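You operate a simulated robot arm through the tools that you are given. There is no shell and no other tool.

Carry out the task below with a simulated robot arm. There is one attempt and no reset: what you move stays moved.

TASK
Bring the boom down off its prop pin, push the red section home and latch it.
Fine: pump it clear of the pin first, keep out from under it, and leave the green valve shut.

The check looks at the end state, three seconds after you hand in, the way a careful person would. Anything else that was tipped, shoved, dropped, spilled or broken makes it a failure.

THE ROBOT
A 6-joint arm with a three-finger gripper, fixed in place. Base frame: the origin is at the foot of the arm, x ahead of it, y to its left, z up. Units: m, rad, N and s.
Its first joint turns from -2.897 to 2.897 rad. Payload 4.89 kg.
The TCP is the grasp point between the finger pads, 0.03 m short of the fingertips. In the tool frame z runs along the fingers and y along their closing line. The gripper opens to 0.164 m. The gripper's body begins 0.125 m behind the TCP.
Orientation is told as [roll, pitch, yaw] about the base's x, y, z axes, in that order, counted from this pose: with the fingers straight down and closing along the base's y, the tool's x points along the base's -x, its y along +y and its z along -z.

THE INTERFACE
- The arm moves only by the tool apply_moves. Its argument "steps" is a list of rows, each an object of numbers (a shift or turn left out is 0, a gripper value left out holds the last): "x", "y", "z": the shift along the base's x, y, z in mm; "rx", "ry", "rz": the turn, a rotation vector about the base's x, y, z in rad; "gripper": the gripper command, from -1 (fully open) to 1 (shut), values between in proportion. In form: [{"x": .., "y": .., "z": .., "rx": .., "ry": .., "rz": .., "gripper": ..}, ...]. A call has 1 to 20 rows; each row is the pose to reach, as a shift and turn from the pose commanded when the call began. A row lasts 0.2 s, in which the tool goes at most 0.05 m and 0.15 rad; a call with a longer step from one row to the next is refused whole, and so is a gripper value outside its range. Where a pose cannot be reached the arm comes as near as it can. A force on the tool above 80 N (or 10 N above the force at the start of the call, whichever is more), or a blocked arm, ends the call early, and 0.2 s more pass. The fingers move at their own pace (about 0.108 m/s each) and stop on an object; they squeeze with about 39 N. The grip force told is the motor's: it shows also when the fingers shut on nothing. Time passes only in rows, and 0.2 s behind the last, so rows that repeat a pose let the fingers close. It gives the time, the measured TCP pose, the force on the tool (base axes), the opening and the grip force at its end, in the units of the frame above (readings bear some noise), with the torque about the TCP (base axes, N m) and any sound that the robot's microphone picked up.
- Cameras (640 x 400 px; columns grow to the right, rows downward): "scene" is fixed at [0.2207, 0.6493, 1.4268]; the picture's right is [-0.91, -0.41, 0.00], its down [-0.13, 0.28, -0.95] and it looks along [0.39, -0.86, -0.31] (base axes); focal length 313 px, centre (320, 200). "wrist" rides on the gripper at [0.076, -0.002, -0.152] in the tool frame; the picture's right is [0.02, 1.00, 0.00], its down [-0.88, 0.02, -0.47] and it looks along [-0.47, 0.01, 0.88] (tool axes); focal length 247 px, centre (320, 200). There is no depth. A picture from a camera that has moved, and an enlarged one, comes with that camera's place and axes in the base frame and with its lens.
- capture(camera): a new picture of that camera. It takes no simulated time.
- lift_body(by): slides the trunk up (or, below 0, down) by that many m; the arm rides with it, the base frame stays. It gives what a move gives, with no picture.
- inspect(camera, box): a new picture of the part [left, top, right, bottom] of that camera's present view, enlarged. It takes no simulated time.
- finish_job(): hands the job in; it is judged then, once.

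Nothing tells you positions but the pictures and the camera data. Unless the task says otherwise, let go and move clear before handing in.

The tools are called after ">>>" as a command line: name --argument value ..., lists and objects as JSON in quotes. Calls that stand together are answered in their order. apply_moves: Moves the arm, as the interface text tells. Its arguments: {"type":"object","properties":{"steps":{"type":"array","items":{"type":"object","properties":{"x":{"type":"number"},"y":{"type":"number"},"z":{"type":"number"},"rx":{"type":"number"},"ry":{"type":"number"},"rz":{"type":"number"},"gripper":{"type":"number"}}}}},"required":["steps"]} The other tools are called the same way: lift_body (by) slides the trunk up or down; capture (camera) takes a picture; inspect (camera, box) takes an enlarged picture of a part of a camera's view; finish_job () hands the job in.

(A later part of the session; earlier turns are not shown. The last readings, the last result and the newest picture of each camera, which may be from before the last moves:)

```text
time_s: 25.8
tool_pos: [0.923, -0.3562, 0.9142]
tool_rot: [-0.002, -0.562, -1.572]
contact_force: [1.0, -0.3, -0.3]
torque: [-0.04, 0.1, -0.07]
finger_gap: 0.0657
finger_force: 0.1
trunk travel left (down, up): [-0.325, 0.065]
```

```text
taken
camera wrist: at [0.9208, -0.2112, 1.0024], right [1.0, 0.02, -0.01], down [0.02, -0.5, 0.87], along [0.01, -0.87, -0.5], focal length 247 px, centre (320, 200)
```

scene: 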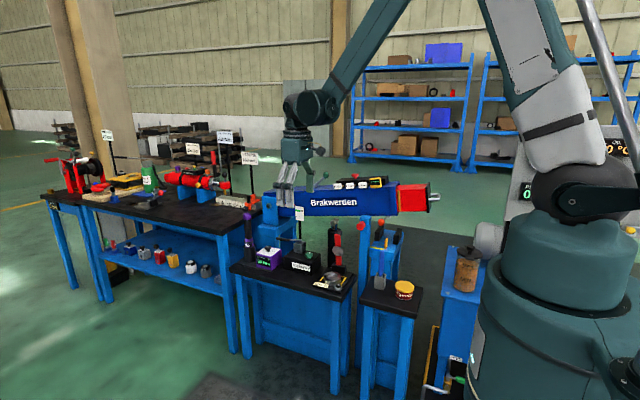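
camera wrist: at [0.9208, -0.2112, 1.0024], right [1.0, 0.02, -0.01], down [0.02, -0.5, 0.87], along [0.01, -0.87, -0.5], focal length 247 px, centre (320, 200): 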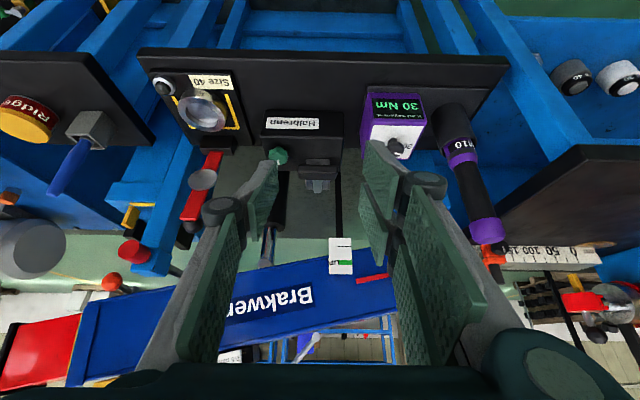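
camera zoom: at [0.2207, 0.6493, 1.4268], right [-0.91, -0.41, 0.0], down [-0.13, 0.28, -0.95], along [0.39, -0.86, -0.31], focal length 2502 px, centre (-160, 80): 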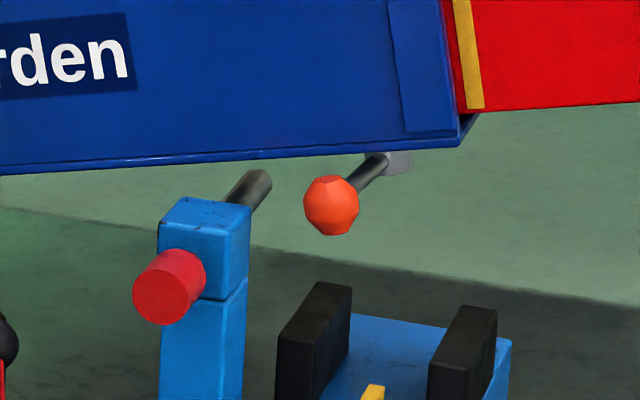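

The boom holds about 2.5 cm above the pin, with the pin end visible below it. The pin knob is at (0.596,-0.643,0.865). I'll approach it with the tool still tilted, closing along x.

>>> apply_moves --steps '[{"x": -40, "y": 0, "z": 20, "gripper": 0}, {"x": -85, "y": -10, "z": 40}, {"x": -130, "y": -25, "z": 60}, {"x": -175, "y": -45, "z": 70}, {"x": -220, "y": -65, "z": 80}, {"x": -260, "y": -90, "z": 80}, {"x": -295, "y": -120, "z": 80}, {"x": -327, "y": -150, "z": 75}, {"x": -327, "y": -185, "z": 55}, {"x": -327, "y": -210, "z": 30}]'

>>> capture --camera "wrist"

>>> inspect --camera "scene" --box '[330, 180, 430, 260]'

```text
refused: row 2 steps farther than a row can; nothing moved
```

```text
taken
camera wrist: at [0.9208, -0.2112, 1.0024], right [1.0, 0.02, -0.01], down [0.02, -0.5, 0.87], along [0.01, -0.87, -0.5], focal length 247 px, centre (320, 200)
```

wrist: 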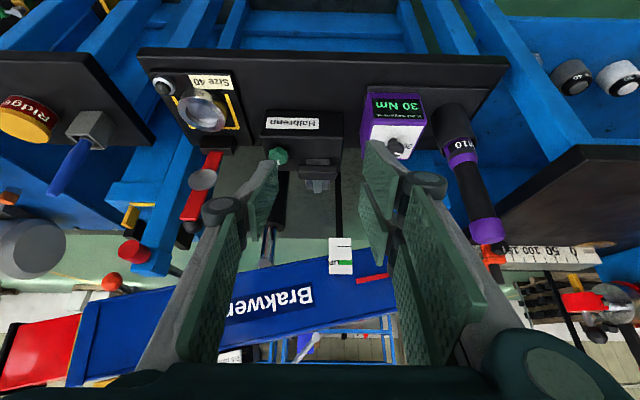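

```text
5.00 times, centred on (380, 220) of scene
camera zoom: at [0.2207, 0.6493, 1.4268], right [-0.91, -0.41, 0.0], down [-0.13, 0.28, -0.95], along [0.39, -0.86, -0.31], focal length 1564 px, centre (20, 100)
```

zoom: 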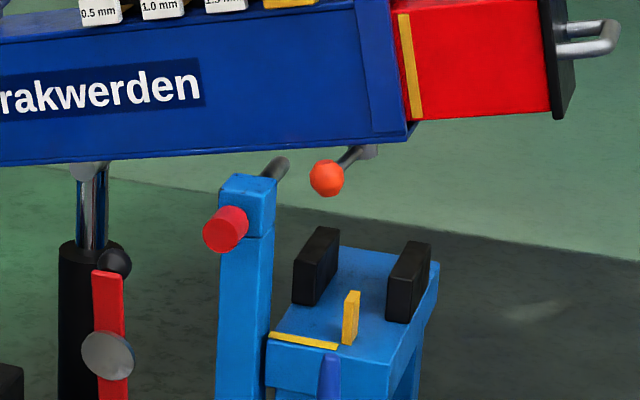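

That call was refused for one over-long step. Repeating it with shorter steps.

>>> apply_moves --steps '[{"x": -35, "y": 0, "z": 20, "gripper": 0}, {"x": -75, "y": -8, "z": 40}, {"x": -115, "y": -20, "z": 55}, {"x": -155, "y": -35, "z": 65}, {"x": -195, "y": -50, "z": 75}, {"x": -235, "y": -70, "z": 80}, {"x": -270, "y": -95, "z": 80}, {"x": -305, "y": -120, "z": 78}, {"x": -327, "y": -150, "z": 70}, {"x": -327, "y": -185, "z": 50}, {"x": -327, "y": -210, "z": 30}]'

>>> capture --camera "wrist"

>>> inspect --camera "scene" --box '[330, 180, 430, 260]'

```text
time_s: 28.2
tool_pos: [0.589, -0.5665, 0.9425]
tool_rot: [-0.001, -0.561, -1.571]
contact_force: [0.0, 0.3, 0.7]
torque: [-0.01, -0.02, 0.01]
finger_gap: 0.082
finger_force: 0.1
trunk travel left (down, up): [-0.325, 0.065]
```

```text
taken
camera wrist: at [0.5883, -0.422, 1.0315], right [1.0, 0.02, -0.01], down [0.02, -0.49, 0.87], along [0.01, -0.87, -0.49], focal length 247 px, centre (320, 200)
```

wrist: 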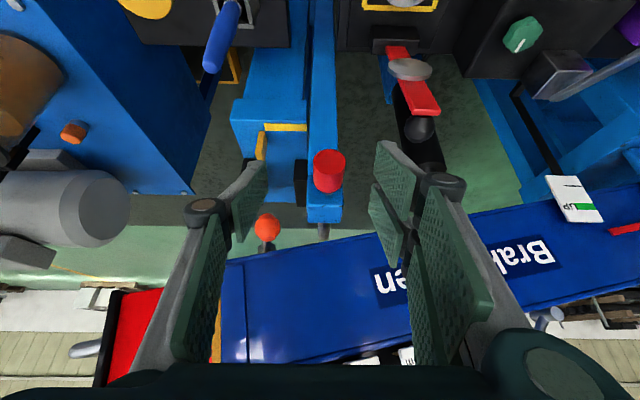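

```text
5.00 times, centred on (380, 220) of scene
camera zoom: at [0.2207, 0.6493, 1.4268], right [-0.91, -0.41, 0.0], down [-0.13, 0.28, -0.95], along [0.39, -0.86, -0.31], focal length 1564 px, centre (20, 100)
```

zoom: 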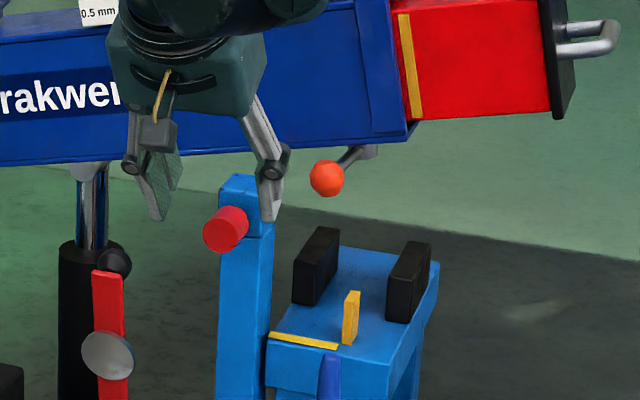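

The knob is at (0.601,-0.650,0.865), straight ahead. I'll go in, close, and hold.

>>> apply_moves --steps '[{"x": 6, "y": -20, "z": -20}, {"x": 11, "y": -40, "z": -40}, {"x": 11, "y": -60, "z": -58}, {"x": 11, "y": -80, "z": -76}, {"x": 11, "y": -80, "z": -76, "gripper": 1}, {"x": 11, "y": -80, "z": -76, "gripper": 1}, {"x": 11, "y": -80, "z": -76, "gripper": 1}, {"x": 11, "y": -80, "z": -76, "gripper": 1}]'

>>> capture --camera "wrist"

>>> inspect --camera "scene" --box '[330, 180, 430, 260]'

```text
time_s: 30.0
tool_pos: [0.6024, -0.6446, 0.8662]
tool_rot: [0.0, -0.559, -1.573]
contact_force: [-42.8, 10.9, -13.6]
torque: [0.28, -0.26, 0.36]
finger_gap: 0.0358
finger_force: 39.0
trunk travel left (down, up): [-0.325, 0.065]
```

```text
taken
camera wrist: at [0.6008, -0.5008, 0.9555], right [1.0, 0.02, -0.01], down [0.02, -0.5, 0.87], along [0.01, -0.87, -0.5], focal length 247 px, centre (320, 200)
```

wrist: 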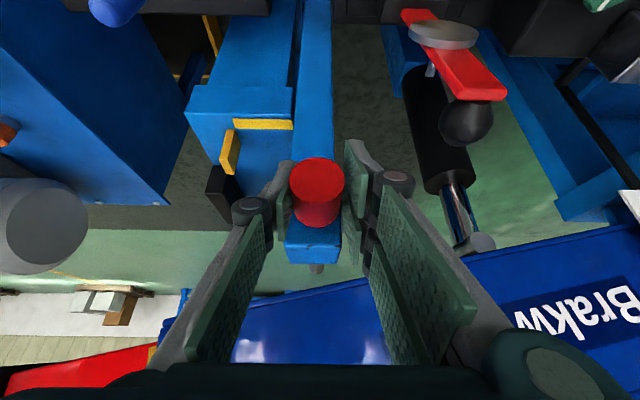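

```text
5.00 times, centred on (380, 220) of scene
camera zoom: at [0.2207, 0.6493, 1.4268], right [-0.91, -0.41, 0.0], down [-0.13, 0.28, -0.95], along [0.39, -0.86, -0.31], focal length 1564 px, centre (20, 100)
```

zoom: 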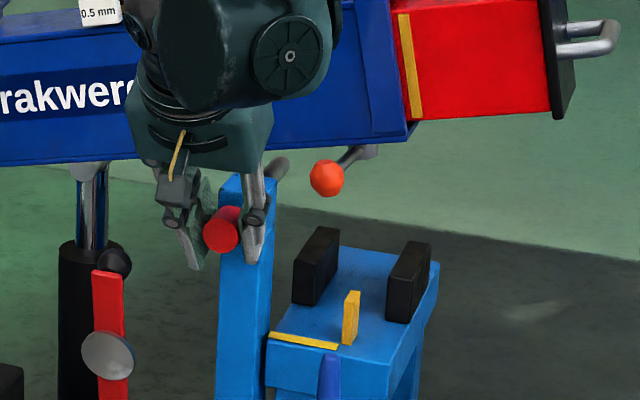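

The knob is gripped. I'll pull the pin straight out along +y in small steps.

>>> apply_moves --steps '[{"x": -2, "y": 8}, {"x": -2, "y": 18}, {"x": -2, "y": 28}, {"x": -2, "y": 38}, {"x": -2, "y": 48}]'

>>> inspect --camera "scene" --box '[330, 180, 430, 260]'

>>> capture --camera "wrist"

```text
time_s: 31.2
tool_pos: [0.6008, -0.6001, 0.8655]
tool_rot: [0.0, -0.561, -1.572]
contact_force: [-70.3, -1.9, 1.6]
torque: [-0.18, -0.19, -0.48]
finger_gap: 0.0322
finger_force: 45.1
trunk travel left (down, up): [-0.325, 0.065]
```

```text
5.00 times, centred on (380, 220) of scene
camera zoom: at [0.2207, 0.6493, 1.4268], right [-0.91, -0.41, 0.0], down [-0.13, 0.28, -0.95], along [0.39, -0.86, -0.31], focal length 1564 px, centre (20, 100)
```

zoom: 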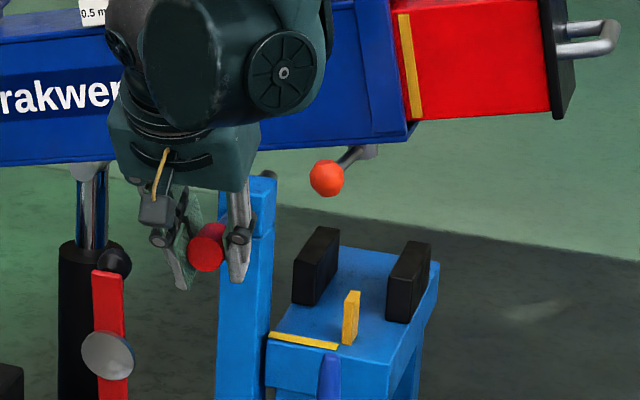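

```text
taken
camera wrist: at [0.5989, -0.4554, 0.9551], right [1.0, 0.02, -0.01], down [0.02, -0.5, 0.87], along [0.01, -0.87, -0.5], focal length 247 px, centre (320, 200)
```

wrist: 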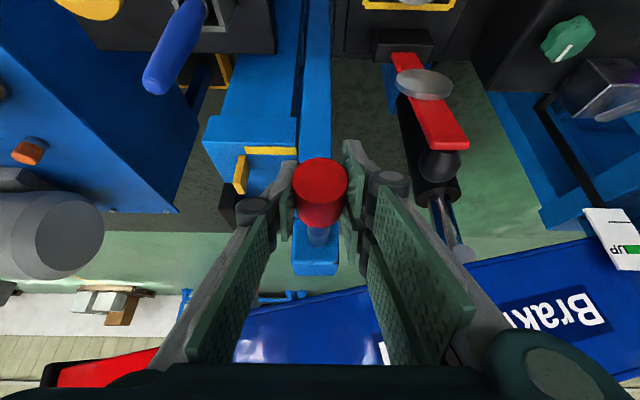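

The pin slides freely. I'll correct x and keep pulling.

>>> apply_moves --steps '[{"x": -3, "y": 4}, {"x": -4, "y": 12}, {"x": -4, "y": 20}, {"x": -4, "y": 28}]'

>>> inspect --camera "scene" --box '[330, 180, 430, 260]'

>>> inspect --camera "wrist" --box '[220, 130, 420, 310]'

```text
time_s: 32.2
tool_pos: [0.6, -0.5693, 0.8651]
tool_rot: [0.001, -0.56, -1.57]
contact_force: [-14.2, -0.1, 13.6]
torque: [-0.12, -0.2, -0.27]
finger_gap: 0.0321
finger_force: 45.2
trunk travel left (down, up): [-0.325, 0.065]
```

```text
5.00 times, centred on (380, 220) of scene
camera zoom: at [0.2207, 0.6493, 1.4268], right [-0.91, -0.41, 0.0], down [-0.13, 0.28, -0.95], along [0.39, -0.86, -0.31], focal length 1564 px, centre (20, 100)
```

zoom: 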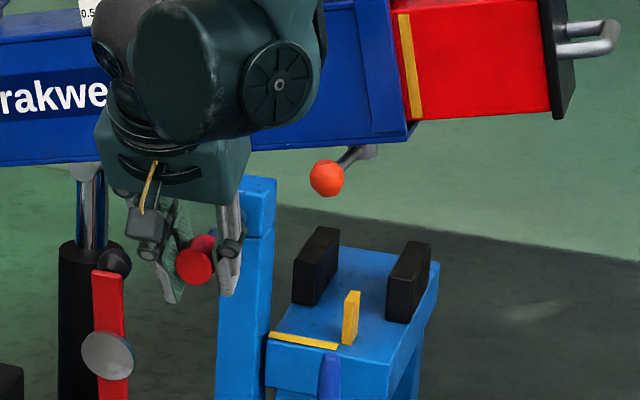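

```text
2.22 times, centred on (320, 220) of wrist
camera zoom: at [0.598, -0.4248, 0.955], right [1.0, 0.02, -0.01], down [0.02, -0.49, 0.87], along [0.01, -0.87, -0.49], focal length 549 px, centre (320, 156)
```

zoom: 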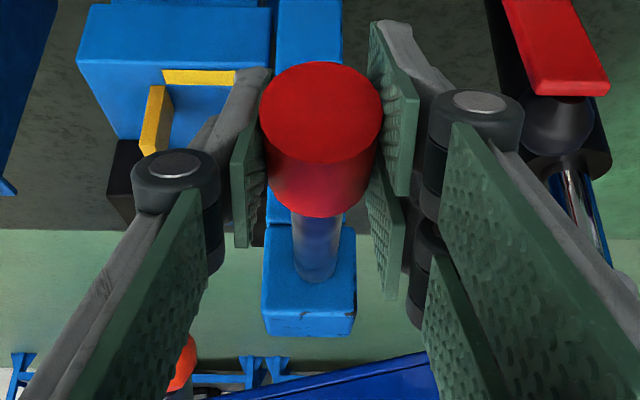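

The pin's inner end is no longer visible behind the post, so it is clear of the boom. I'll release the knob, back off and check.

>>> apply_moves --steps '[{"gripper": 0.1}, {"gripper": 0.1}, {"gripper": 0.1, "y": 16, "z": 26}, {"y": 37, "z": 60}, {"y": 58, "z": 94}, {"y": 79, "z": 128}]'

>>> inspect --camera "scene" --box '[340, 190, 420, 250]'

>>> inspect --camera "wrist" --box '[220, 100, 420, 280]'

```text
time_s: 33.6
tool_pos: [0.5991, -0.4904, 0.9914]
tool_rot: [0.0, -0.561, -1.57]
contact_force: [0.3, 0.2, -0.5]
torque: [0.01, 0.05, -0.01]
finger_gap: 0.0739
finger_force: 0.0
trunk travel left (down, up): [-0.325, 0.065]
```

```text
6.67 times, centred on (380, 220) of scene
camera zoom: at [0.2207, 0.6493, 1.4268], right [-0.91, -0.41, 0.0], down [-0.13, 0.28, -0.95], along [0.39, -0.86, -0.31], focal length 2085 px, centre (-80, 67)
```

zoom: 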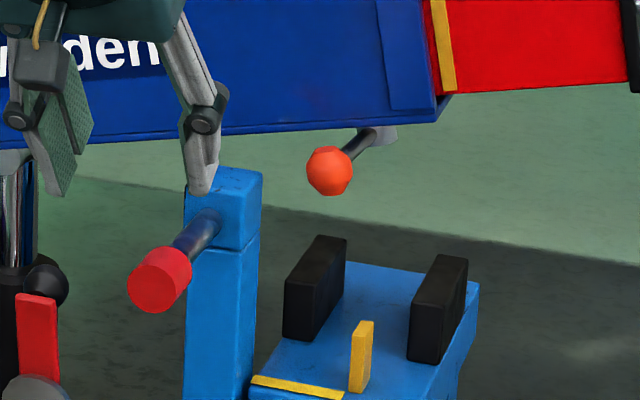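

```text
2.22 times, centred on (320, 190) of wrist
camera zoom: at [0.5978, -0.3462, 1.0807], right [1.0, 0.02, -0.01], down [0.02, -0.5, 0.87], along [0.01, -0.87, -0.5], focal length 549 px, centre (320, 222)
```

zoom: 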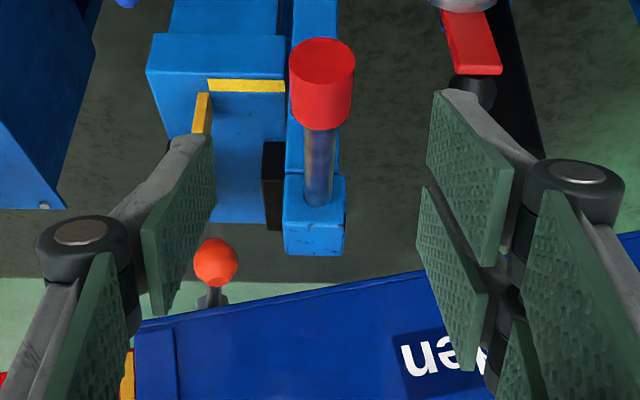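

The pin is withdrawn and the boom is held by the ram. Next is the green valve. I'll straighten the tool to vertical, yaw back to closing along y, and hover above the valve.

>>> apply_moves --steps '[{"rx": 0.1, "z": 20, "x": 10}, {"rx": 0.2, "z": 40, "x": 30}, {"rx": 0.3, "z": 50, "x": 60}, {"rx": 0.4, "z": 50, "x": 95}, {"rx": 0.5, "z": 50, "x": 130}, {"rx": 0.561, "z": 50, "x": 165}, {"rx": 0.561, "z": 50, "x": 200}, {"rx": 0.561, "z": 50, "x": 225}]'

>>> apply_moves --steps '[{"rz": 0.14}, {"rz": 0.28}, {"rz": 0.42}, {"rz": 0.56}, {"rz": 0.7}, {"rz": 0.84}, {"rz": 0.98}, {"rz": 1.12}, {"rz": 1.26}, {"rz": 1.4}, {"rz": 1.57}]'

>>> capture --camera "wrist"

```text
time_s: 35.4
tool_pos: [0.8276, -0.4907, 1.0429]
tool_rot: [-0.001, 0.001, -1.571]
contact_force: [-0.1, 0.0, 0.0]
torque: [0.01, -0.08, -0.04]
finger_gap: 0.0736
finger_force: 0.0
trunk travel left (down, up): [-0.325, 0.065]
```

```text
refused: row 11 steps farther than a row can; nothing moved
```

```text
taken
camera wrist: at [0.8255, -0.4162, 1.1949], right [1.0, 0.02, 0.0], down [0.02, -0.88, 0.47], along [0.01, -0.47, -0.88], focal length 247 px, centre (320, 200)
```

wrist: 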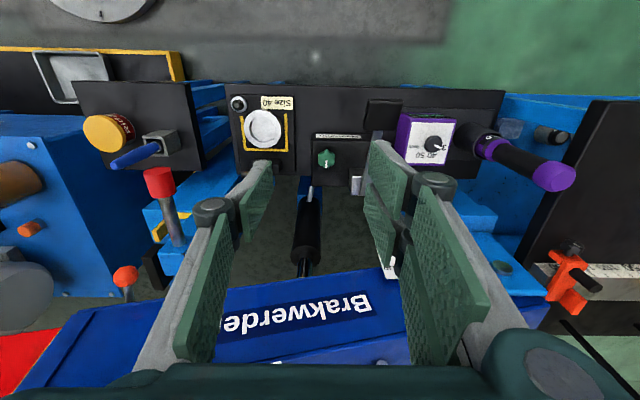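

I can see the valve straight on; let me zoom to read its mark and lobes.

>>> inspect --camera "wrist" --box '[295, 125, 385, 195]'

>>> apply_moves --steps '[{"rz": 0.13, "x": 2, "y": -15, "z": -20}, {"rz": 0.26, "x": 4, "y": -30, "z": -40}, {"rz": 0.39, "x": 6, "y": -45, "z": -60}, {"rz": 0.52, "x": 8, "y": -60, "z": -80}, {"rz": 0.65, "x": 10, "y": -75, "z": -100}, {"rz": 0.785, "x": 12, "y": -90, "z": -120}, {"rz": 0.785, "x": 12, "y": -90, "z": -150, "gripper": 0.3}, {"rz": 0.785, "x": 12, "y": -90, "z": -190}, {"rz": 0.785, "x": 12, "y": -90, "z": -220}]'

>>> capture --camera "wrist"

>>> inspect --camera "scene" --box '[260, 190, 380, 290]'

```text
5.71 times, centred on (340, 160) of wrist
camera zoom: at [0.8255, -0.4162, 1.1949], right [1.0, 0.02, 0.0], down [0.02, -0.88, 0.47], along [0.01, -0.47, -0.88], focal length 1411 px, centre (206, 429)
```

zoom: 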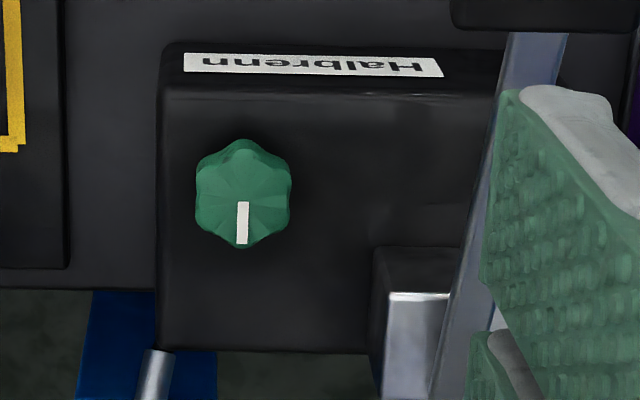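

```text
time_s: 37.4
tool_pos: [0.8362, -0.5831, 0.823]
tool_rot: [-0.001, 0.001, -0.784]
contact_force: [-0.1, 0.6, 0.0]
torque: [-0.03, -0.04, -0.01]
finger_gap: 0.0572
finger_force: 0.1
trunk travel left (down, up): [-0.325, 0.065]
```

```text
taken
camera wrist: at [0.7815, -0.5308, 0.9762], right [0.69, 0.72, 0.0], down [0.64, -0.61, 0.47], along [0.34, -0.33, -0.88], focal length 247 px, centre (320, 200)
```

wrist: 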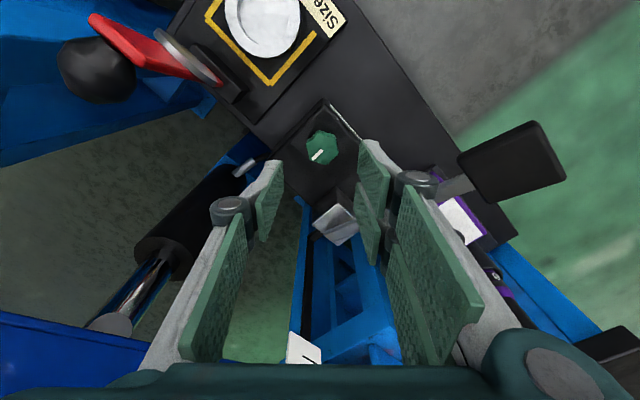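

```text
4.00 times, centred on (320, 240) of scene
camera zoom: at [0.2207, 0.6493, 1.4268], right [-0.91, -0.41, 0.0], down [-0.13, 0.28, -0.95], along [0.39, -0.86, -0.31], focal length 1251 px, centre (320, 40)
```

zoom: 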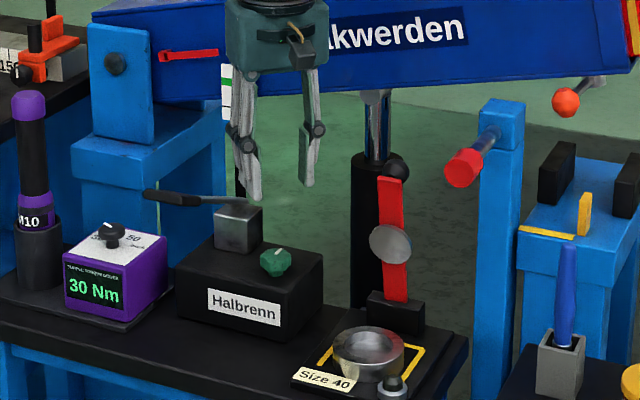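

The handle has sprung back up near (0.92,-0.48,0.80), so I should keep the gripper body away from it. I'll yaw to 0 (closing along y) before descending on the valve.

>>> apply_moves --steps '[{"rz": 0.13, "x": 3, "y": -1}, {"rz": 0.26, "x": 3, "y": -1}, {"rz": 0.39, "x": 3, "y": -1}, {"rz": 0.52, "x": 3, "y": -1}, {"rz": 0.65, "x": 3, "y": -1}, {"rz": 0.785, "x": 3, "y": -1}, {"rz": 0.785, "x": 3, "y": -1, "z": -30}, {"rz": 0.785, "x": 3, "y": -1, "z": -60}]'

>>> capture --camera "wrist"

>>> inspect --camera "scene" --box '[260, 190, 380, 290]'

```text
time_s: 39.2
tool_pos: [0.8411, -0.5806, 0.7636]
tool_rot: [0.0, -0.002, 0.0]
contact_force: [-1.3, 0.2, 0.9]
torque: [-0.04, -0.08, 0.02]
finger_gap: 0.0574
finger_force: 0.0
trunk travel left (down, up): [-0.325, 0.065]
```

```text
taken
camera wrist: at [0.7638, -0.5841, 0.9161], right [-0.02, 1.0, 0.0], down [0.88, 0.02, 0.47], along [0.47, 0.01, -0.88], focal length 247 px, centre (320, 200)
```

wrist: 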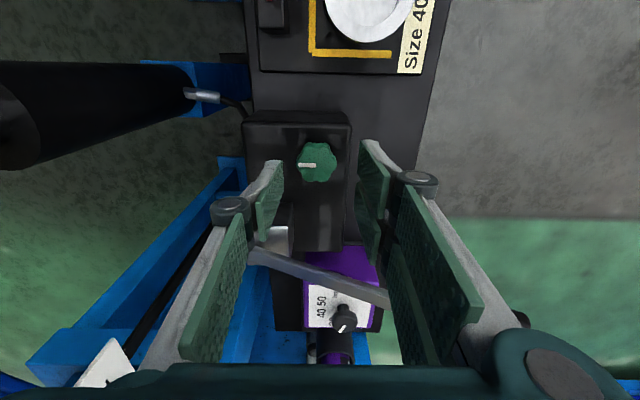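

```text
4.00 times, centred on (320, 240) of scene
camera zoom: at [0.2207, 0.6493, 1.4268], right [-0.91, -0.41, 0.0], down [-0.13, 0.28, -0.95], along [0.39, -0.86, -0.31], focal length 1251 px, centre (320, 40)
```

zoom: 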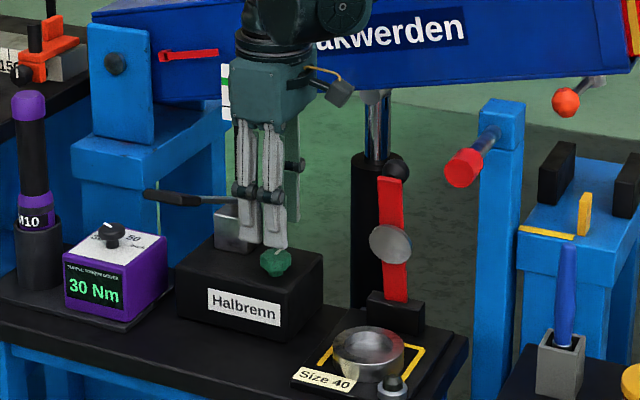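

The tool is aligned over the valve knob (0.84,-0.584), which is 35 mm wide. Descending and gripping.

>>> apply_moves --steps '[{"y": -3, "z": -15}, {"y": -3, "z": -30}, {"y": -3, "z": -42}, {"y": -3, "z": -50}, {"y": -3, "z": -50}]'

>>> capture --camera "wrist"

>>> inspect --camera "scene" --box '[270, 210, 350, 280]'

```text
time_s: 40.4
tool_pos: [0.839, -0.5863, 0.7123]
tool_rot: [0.0, 0.002, -0.003]
contact_force: [-0.2, 0.8, -0.5]
torque: [0.02, 0.02, 0.0]
finger_gap: 0.0576
finger_force: 0.1
trunk travel left (down, up): [-0.325, 0.065]
```

```text
taken
camera wrist: at [0.763, -0.5883, 0.8653], right [-0.02, 1.0, 0.0], down [0.88, 0.02, 0.47], along [0.47, 0.01, -0.88], focal length 247 px, centre (320, 200)
```

wrist: 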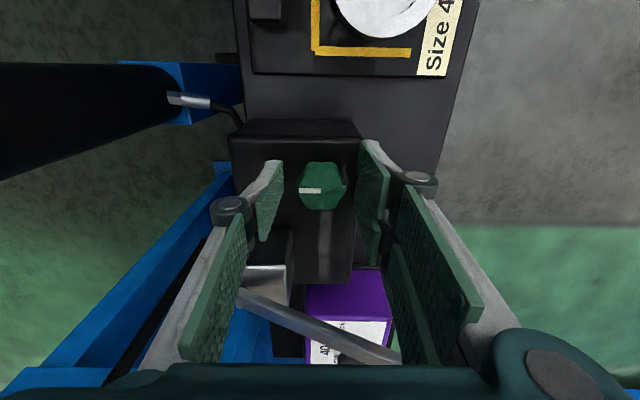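

```text
5.71 times, centred on (310, 245) of scene
camera zoom: at [0.2207, 0.6493, 1.4268], right [-0.91, -0.41, 0.0], down [-0.13, 0.28, -0.95], along [0.39, -0.86, -0.31], focal length 1787 px, centre (377, -57)
```

zoom: 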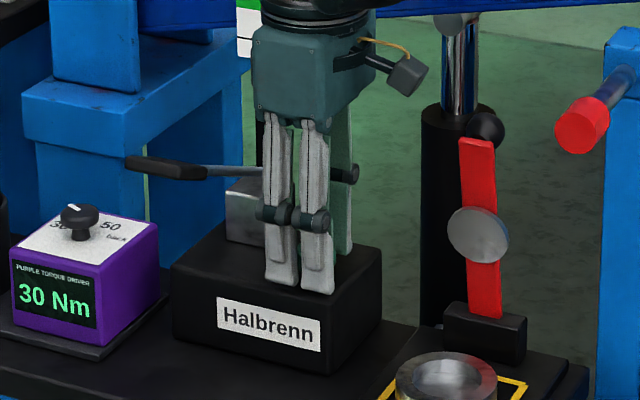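

Closing on the knob.

>>> apply_moves --steps '[{"z": -4, "gripper": 1}, {"z": -4, "gripper": 1}, {"z": -4, "gripper": 1}]'

>>> apply_moves --steps '[{"rz": 0.1}, {"rz": 0.2}]'

>>> capture --camera "wrist"

>>> inspect --camera "scene" --box '[310, 160, 450, 260]'

```text
time_s: 41.2
tool_pos: [0.8388, -0.5849, 0.7119]
tool_rot: [-0.001, 0.0, 0.0]
contact_force: [11.8, 4.4, 35.5]
torque: [0.3, -0.42, 0.0]
finger_gap: 0.0352
finger_force: 45.0
trunk travel left (down, up): [-0.325, 0.065]
```

```text
time_s: 41.8
tool_pos: [0.839, -0.5859, 0.7104]
tool_rot: [-0.001, 0.001, 0.201]
contact_force: [14.5, -4.7, 34.5]
torque: [0.07, -0.46, -0.06]
finger_gap: 0.035
finger_force: 45.5
trunk travel left (down, up): [-0.325, 0.065]
```

```text
taken
camera wrist: at [0.7646, -0.6032, 0.8633], right [-0.22, 0.98, 0.0], down [0.86, 0.19, 0.47], along [0.46, 0.1, -0.88], focal length 247 px, centre (320, 200)
```

wrist: 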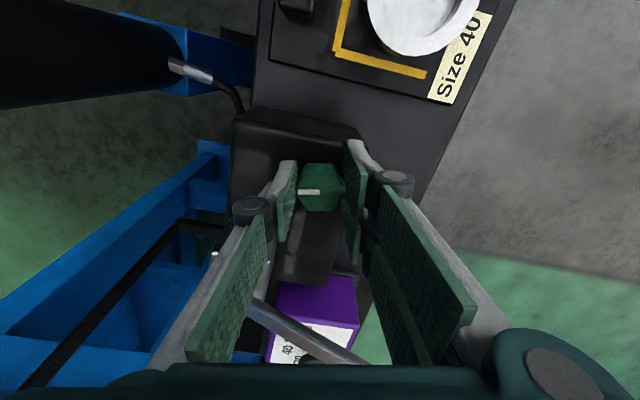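

```text
4.00 times, centred on (380, 210) of scene
camera zoom: at [0.2207, 0.6493, 1.4268], right [-0.91, -0.41, 0.0], down [-0.13, 0.28, -0.95], along [0.39, -0.86, -0.31], focal length 1251 px, centre (80, 160)
```

zoom: 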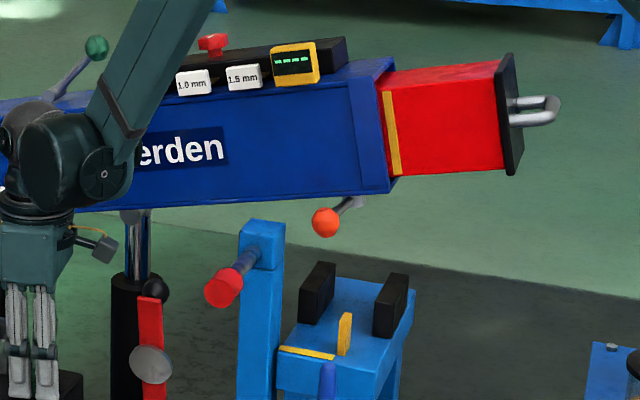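

The knob turns with the gripper. I'll turn further in small steps and watch for movement.

>>> apply_moves --steps '[{"rz": 0.1}, {"rz": 0.2}, {"rz": 0.3}]'

>>> inspect --camera "scene" --box '[310, 160, 450, 260]'

```text
time_s: 42.6
tool_pos: [0.8395, -0.5873, 0.7097]
tool_rot: [-0.001, 0.0, 0.499]
contact_force: [16.2, -14.9, 29.3]
torque: [-0.24, -0.4, -0.08]
finger_gap: 0.035
finger_force: 44.5
trunk travel left (down, up): [-0.325, 0.065]
```

```text
4.00 times, centred on (380, 210) of scene
camera zoom: at [0.2207, 0.6493, 1.4268], right [-0.91, -0.41, 0.0], down [-0.13, 0.28, -0.95], along [0.39, -0.86, -0.31], focal length 1251 px, centre (80, 160)
```

zoom: 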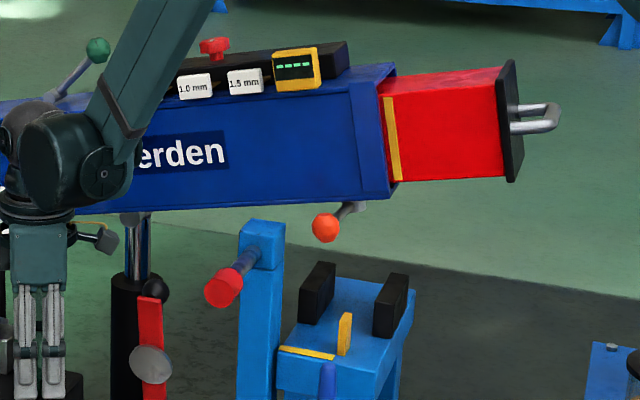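

Turning counter-clockwise opens it and the boom is sinking slowly. I'll hold it here and let it come down.

>>> apply_moves --steps '[{}, {}, {}, {}, {}]'

>>> inspect --camera "scene" --box '[310, 160, 450, 260]'

```text
time_s: 43.8
tool_pos: [0.8402, -0.5875, 0.7106]
tool_rot: [-0.001, 0.0, 0.499]
contact_force: [17.0, -27.7, 27.5]
torque: [-0.62, -0.5, -0.11]
finger_gap: 0.0348
finger_force: 44.9
trunk travel left (down, up): [-0.325, 0.065]
```

```text
4.00 times, centred on (380, 210) of scene
camera zoom: at [0.2207, 0.6493, 1.4268], right [-0.91, -0.41, 0.0], down [-0.13, 0.28, -0.95], along [0.39, -0.86, -0.31], focal length 1251 px, centre (80, 160)
```

zoom: 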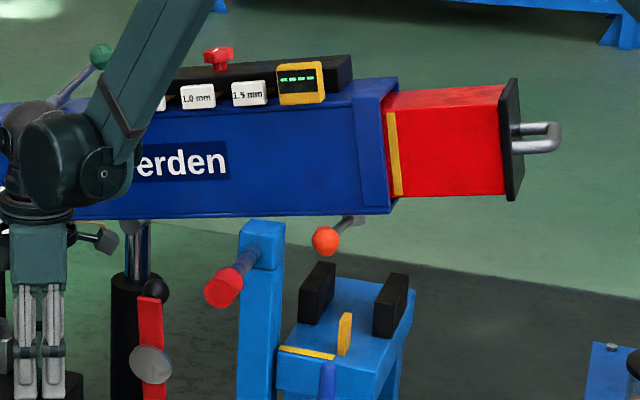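

The descent is controlled. Before the last few centimetres I'll close the valve briefly to check the orange lever clears the cradle blocks.

>>> apply_moves --steps '[{"rz": -0.15}, {"rz": -0.3}, {"rz": -0.45}, {"rz": -0.5}]'

>>> inspect --camera "scene" --box '[360, 195, 430, 255]'

>>> capture --camera "wrist"

```text
time_s: 44.8
tool_pos: [0.8396, -0.5858, 0.7106]
tool_rot: [0.001, 0.001, -0.002]
contact_force: [15.2, -9.5, 32.5]
torque: [-0.07, -0.65, -0.01]
finger_gap: 0.0349
finger_force: 44.7
trunk travel left (down, up): [-0.325, 0.065]
```

```text
6.67 times, centred on (395, 225) of scene
camera zoom: at [0.2207, 0.6493, 1.4268], right [-0.91, -0.41, 0.0], down [-0.13, 0.28, -0.95], along [0.39, -0.86, -0.31], focal length 2085 px, centre (-180, 33)
```

zoom: 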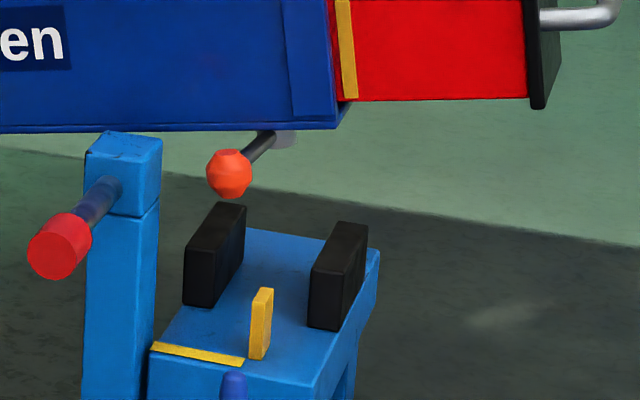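

```text
taken
camera wrist: at [0.7627, -0.5874, 0.8628], right [-0.02, 1.0, 0.0], down [0.88, 0.02, 0.47], along [0.47, 0.01, -0.88], focal length 247 px, centre (320, 200)
```

wrist: 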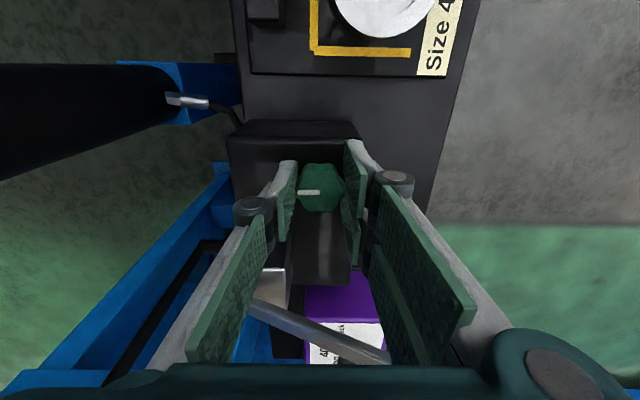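

By my estimate the orange ball (x≈0.52, y≈-0.715) could come down close to the left cradle block. With the valve shut again, I'll let go and take a good look at the cradle from the front before lowering further.

>>> apply_moves --steps '[{"gripper": 0.3}, {"gripper": 0.3}, {"z": 30}, {"z": 75}, {"z": 120}, {"z": 160, "x": -20, "y": 15}, {"z": 200, "x": -40, "y": 30}, {"z": 220, "x": -75, "y": 55}, {"z": 230, "x": -110, "y": 85}, {"z": 230, "x": -145, "y": 115}, {"z": 230, "x": -180, "y": 145}, {"z": 230, "x": -210, "y": 180}, {"z": 230, "x": -240, "y": 215}, {"z": 230, "x": -270, "y": 250}]'

>>> apply_moves --steps '[{"rz": -0.14}, {"rz": -0.28}, {"rz": -0.42}, {"rz": -0.56}, {"rz": -0.7}, {"rz": -0.84}, {"rz": -0.98}, {"rz": -1.12}, {"rz": -1.26}, {"rz": -1.4}, {"rz": -1.5}, {"rz": -1.57}]'

>>> inspect --camera "scene" --box '[260, 160, 440, 290]'

```text
time_s: 47.8
tool_pos: [0.5673, -0.3382, 0.9436]
tool_rot: [0.001, 0.002, -0.002]
contact_force: [0.4, -0.3, -1.0]
torque: [0.06, 0.08, 0.04]
finger_gap: 0.0575
finger_force: 0.2
trunk travel left (down, up): [-0.325, 0.065]
```

```text
time_s: 50.4
tool_pos: [0.5691, -0.3357, 0.939]
tool_rot: [0.001, 0.001, -1.573]
contact_force: [-0.3, -0.1, -0.3]
torque: [0.0, -0.01, -0.01]
finger_gap: 0.0577
finger_force: 0.1
trunk travel left (down, up): [-0.325, 0.065]
```

```text
3.08 times, centred on (350, 225) of scene
camera zoom: at [0.2207, 0.6493, 1.4268], right [-0.91, -0.41, 0.0], down [-0.13, 0.28, -0.95], along [0.39, -0.86, -0.31], focal length 962 px, centre (228, 123)
```

zoom: 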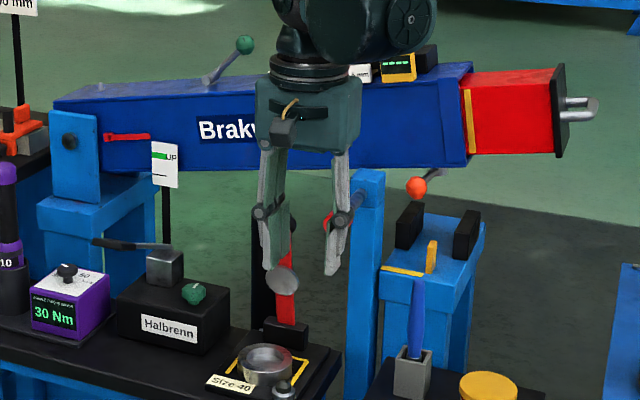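

Tilting so the wrist camera looks level at the cradle.

>>> apply_moves --steps '[{"rx": -0.14, "x": -10, "y": 10, "gripper": -1}, {"rx": -0.28, "x": -20, "y": 10}, {"rx": -0.42, "x": -30, "y": 5, "z": -10}, {"rx": -0.56, "x": -40, "z": -20}, {"rx": -0.7, "x": -50, "y": -15, "z": -30}, {"rx": -0.84, "x": -60, "y": -30, "z": -40}, {"rx": -0.98, "x": -69, "y": -45, "z": -50}, {"rx": -1.08, "x": -69, "y": -60, "z": -55}]'

>>> capture --camera "wrist"

>>> inspect --camera "wrist" --box '[240, 110, 440, 260]'

```text
time_s: 52.2
tool_pos: [0.6293, -0.4431, 1.0362]
tool_rot: [-0.009, -1.067, -1.571]
contact_force: [0.0, -0.4, -0.3]
torque: [0.02, 0.02, 0.0]
finger_gap: 0.1641
finger_force: 0.1
out of reach, approached as far as the arm can: row 3, 4, 5, 6, 7, 8
trunk travel left (down, up): [-0.325, 0.065]
```

```text
taken
camera wrist: at [0.6292, -0.2735, 1.043], right [1.0, 0.0, -0.02], down [0.02, -0.01, 1.0], along [0.0, -1.0, -0.01], focal length 247 px, centre (320, 200)
```

wrist: 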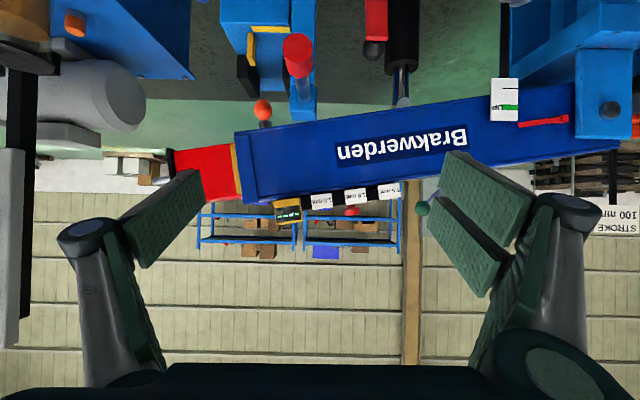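

```text
2.67 times, centred on (340, 185) of wrist
camera zoom: at [0.6292, -0.2735, 1.043], right [1.0, 0.0, -0.02], down [0.02, -0.01, 1.0], along [0.0, -1.0, -0.01], focal length 659 px, centre (267, 240)
```

zoom: 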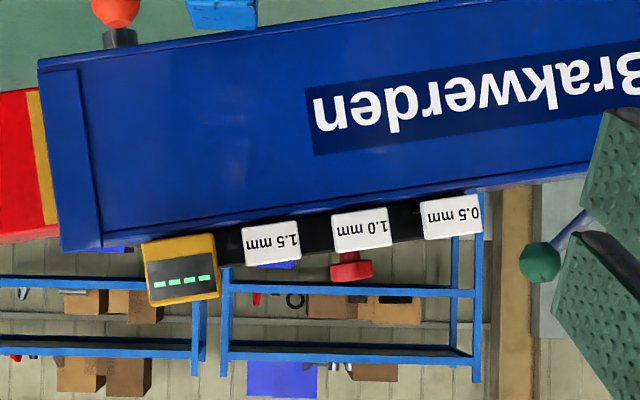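

The arm is too folded to get lower, so I'll lower the trunk by 0.13 m to bring the camera level with the cradle.

>>> lift_body --by -0.13

>>> capture --camera "wrist"

>>> inspect --camera "wrist" --box '[200, 100, 360, 230]'

>>> inspect --camera "wrist" --box '[470, 120, 640, 240]'

```text
time_s: 53.8
tool_pos: [0.6277, -0.443, 0.9048]
tool_rot: [-0.011, -1.068, -1.57]
contact_force: [0.6, 0.3, 1.1]
torque: [0.02, -0.01, 0.02]
finger_gap: 0.1635
finger_force: 0.0
trunk travel left (down, up): [-0.195, 0.195]
```

```text
taken
camera wrist: at [0.6287, -0.2732, 0.9135], right [1.0, 0.0, -0.02], down [0.02, -0.01, 1.0], along [0.0, -1.0, -0.01], focal length 247 px, centre (320, 200)
```

wrist: 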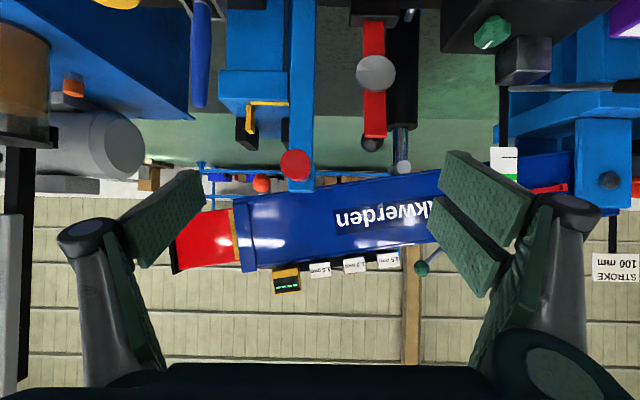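

```text
3.08 times, centred on (280, 165) of wrist
camera zoom: at [0.6287, -0.2732, 0.9135], right [1.0, 0.0, -0.02], down [0.02, -0.01, 1.0], along [0.0, -1.0, -0.01], focal length 760 px, centre (443, 308)
```

zoom: 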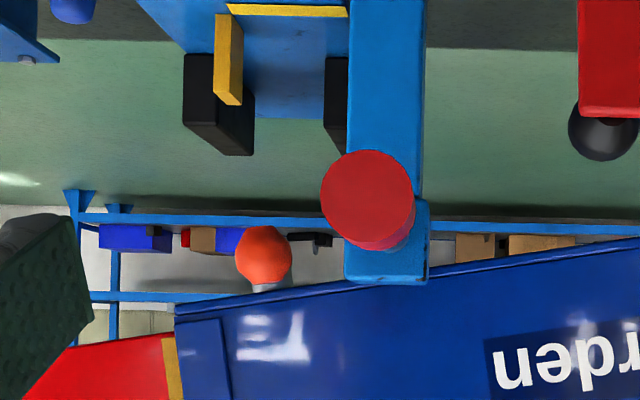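

```text
3.33 times, centred on (555, 180) of wrist
camera zoom: at [0.6287, -0.2732, 0.9135], right [1.0, 0.0, -0.02], down [0.02, -0.01, 1.0], along [0.0, -1.0, -0.01], focal length 823 px, centre (-463, 267)
```

zoom: 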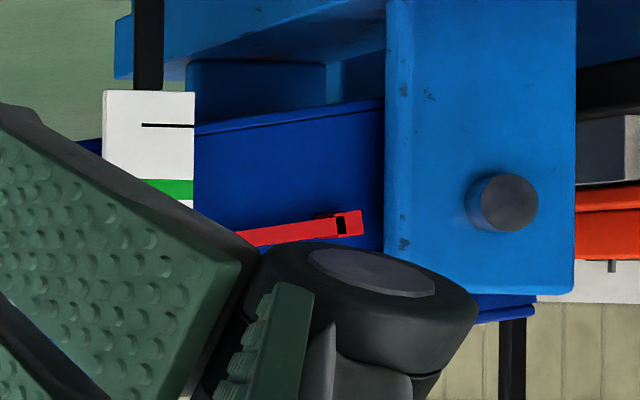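

The level view settles it: the blocks' inner faces are near x=0.485 and x=0.555, so the ball at x=0.522 will come down between them. I'll go back to the valve and lower in small increments, checking each one.

>>> lift_body --by 0.13

>>> apply_moves --steps '[{"rx": 0.14, "x": 15}, {"rx": 0.28, "x": 30}, {"rx": 0.42, "x": 50}, {"rx": 0.56, "x": 75}, {"rx": 0.7, "x": 100}, {"rx": 0.84, "x": 130}, {"rx": 0.98, "x": 160}, {"rx": 1.068, "x": 190}, {"rx": 1.068, "x": 210, "y": -20}]'

>>> apply_moves --steps '[{"rz": 0.14, "y": -10}, {"rz": 0.28, "y": -20}, {"rz": 0.42, "y": -30}, {"rz": 0.56, "y": -40}, {"rz": 0.7, "y": -50}, {"rz": 0.84, "y": -60}, {"rz": 0.98, "y": -70}, {"rz": 1.12, "y": -80, "gripper": 0.3}, {"rz": 1.26, "y": -90}, {"rz": 1.4, "y": -100}, {"rz": 1.5, "y": -110}, {"rz": 1.57, "y": -120}]'

>>> capture --camera "wrist"

```text
time_s: 55.4
tool_pos: [0.6278, -0.443, 1.0361]
tool_rot: [-0.011, -1.066, -1.571]
contact_force: [-0.6, -0.7, 0.2]
torque: [-0.01, 0.0, 0.03]
finger_gap: 0.1642
finger_force: 0.0
trunk travel left (down, up): [-0.325, 0.065]
```

```text
time_s: 57.4
tool_pos: [0.8386, -0.462, 1.0376]
tool_rot: [-0.012, 0.001, -1.572]
contact_force: [0.4, 0.9, 0.8]
torque: [-0.03, -0.02, -0.01]
finger_gap: 0.1641
finger_force: 0.0
trunk travel left (down, up): [-0.325, 0.065]
```

```text
time_s: 60.0
tool_pos: [0.8391, -0.5832, 1.0361]
tool_rot: [-0.011, 0.002, 0.0]
contact_force: [-0.4, 0.3, 0.0]
torque: [0.02, 0.02, 0.0]
finger_gap: 0.0576
finger_force: 0.1
trunk travel left (down, up): [-0.325, 0.065]
```

```text
taken
camera wrist: at [0.7633, -0.5843, 1.1894], right [-0.02, 1.0, -0.01], down [0.88, 0.02, 0.47], along [0.47, 0.0, -0.88], focal length 247 px, centre (320, 200)
```

wrist: 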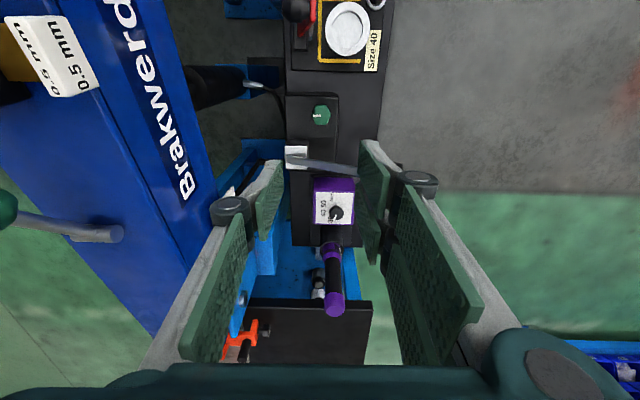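

Descending onto the valve again and gripping it.

>>> apply_moves --steps '[{"rx": 0.01, "y": -2, "z": -45}, {"rx": 0.01, "y": -2, "z": -90}, {"rx": 0.01, "y": -2, "z": -135}, {"rx": 0.01, "y": -2, "z": -180}, {"rx": 0.01, "y": -2, "z": -225}, {"rx": 0.01, "y": -2, "z": -265}, {"rx": 0.01, "y": -2, "z": -295}, {"rx": 0.01, "y": -2, "z": -312}, {"rx": 0.01, "y": -2, "z": -323}, {"rx": 0.01, "y": -2, "z": -323, "gripper": 1}, {"rx": 0.01, "y": -2, "z": -323, "gripper": 1}, {"rx": 0.01, "y": -2, "z": -323, "gripper": 1}]'

>>> apply_moves --steps '[{"rz": 0.12}, {"rz": 0.25}, {"rz": 0.35}, {"rz": 0.35}, {"rz": 0.35}, {"rz": 0.35}]'

>>> inspect --camera "scene" --box '[310, 160, 450, 260]'

```text
time_s: 62.6
tool_pos: [0.837, -0.5842, 0.7114]
tool_rot: [0.0, 0.001, 0.0]
contact_force: [-6.3, 21.3, -13.8]
torque: [0.42, -0.11, 0.08]
finger_gap: 0.035
finger_force: 45.0
trunk travel left (down, up): [-0.325, 0.065]
```

```text
time_s: 64.0
tool_pos: [0.839, -0.5855, 0.7127]
tool_rot: [-0.001, 0.002, 0.348]
contact_force: [-5.2, -8.0, -28.4]
torque: [-0.21, 0.24, 0.0]
finger_gap: 0.0351
finger_force: 45.0
trunk travel left (down, up): [-0.325, 0.065]
```

```text
4.00 times, centred on (380, 210) of scene
camera zoom: at [0.2207, 0.6493, 1.4268], right [-0.91, -0.41, 0.0], down [-0.13, 0.28, -0.95], along [0.39, -0.86, -0.31], focal length 1251 px, centre (80, 160)
```

zoom: 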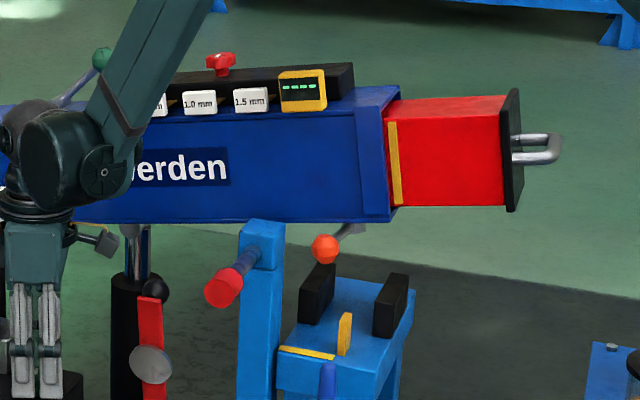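

Still sinking gently. Opening a touch more and continuing in short intervals.

>>> apply_moves --steps '[{"rz": 0.1}, {"rz": 0.15}, {"rz": 0.15}, {"rz": 0.15}, {"rz": 0.15}, {"rz": 0.15}]'

>>> inspect --camera "scene" --box '[310, 160, 450, 260]'

```text
time_s: 65.4
tool_pos: [0.8392, -0.5877, 0.711]
tool_rot: [-0.003, -0.001, 0.497]
contact_force: [15.3, -43.3, -9.3]
torque: [-0.97, -0.19, -0.18]
finger_gap: 0.035
finger_force: 45.5
trunk travel left (down, up): [-0.325, 0.065]
```

```text
4.00 times, centred on (380, 210) of scene
camera zoom: at [0.2207, 0.6493, 1.4268], right [-0.91, -0.41, 0.0], down [-0.13, 0.28, -0.95], along [0.39, -0.86, -0.31], focal length 1251 px, centre (80, 160)
```

zoom: 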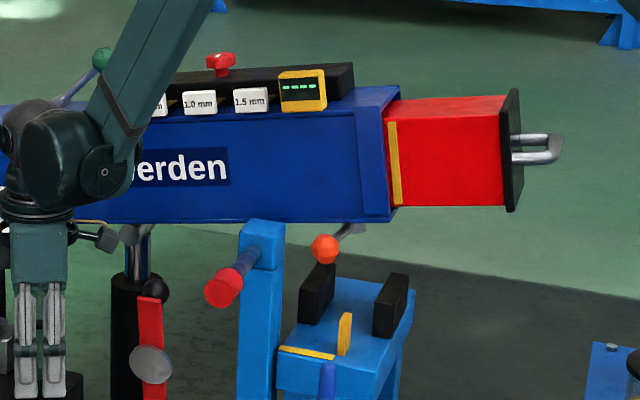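

There was no movement this time. Checking whether the knob is actually turning with the fingers.

>>> inspect --camera "wrist" --box '[220, 100, 420, 300]'

>>> inspect --camera "scene" --box '[280, 180, 400, 280]'

```text
2.00 times, centred on (320, 200) of wrist
camera zoom: at [0.7727, -0.6256, 0.8649], right [-0.5, 0.87, 0.0], down [0.77, 0.44, 0.47], along [0.41, 0.23, -0.88], focal length 494 px, centre (320, 200)
```

zoom: 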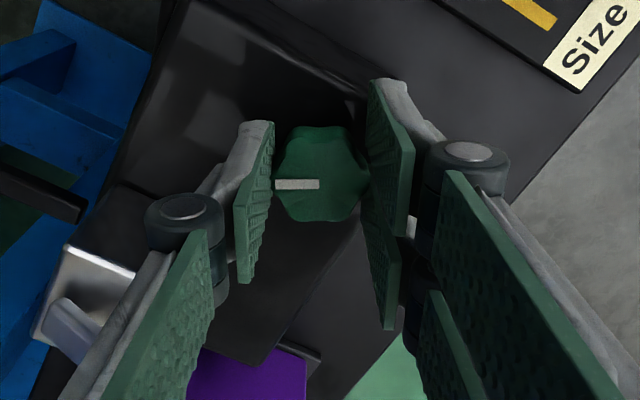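

```text
4.00 times, centred on (340, 230) of scene
camera zoom: at [0.2207, 0.6493, 1.4268], right [-0.91, -0.41, 0.0], down [-0.13, 0.28, -0.95], along [0.39, -0.86, -0.31], focal length 1251 px, centre (240, 80)
```

zoom: 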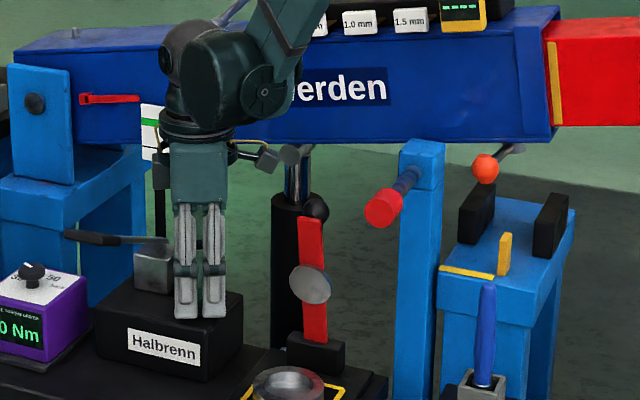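

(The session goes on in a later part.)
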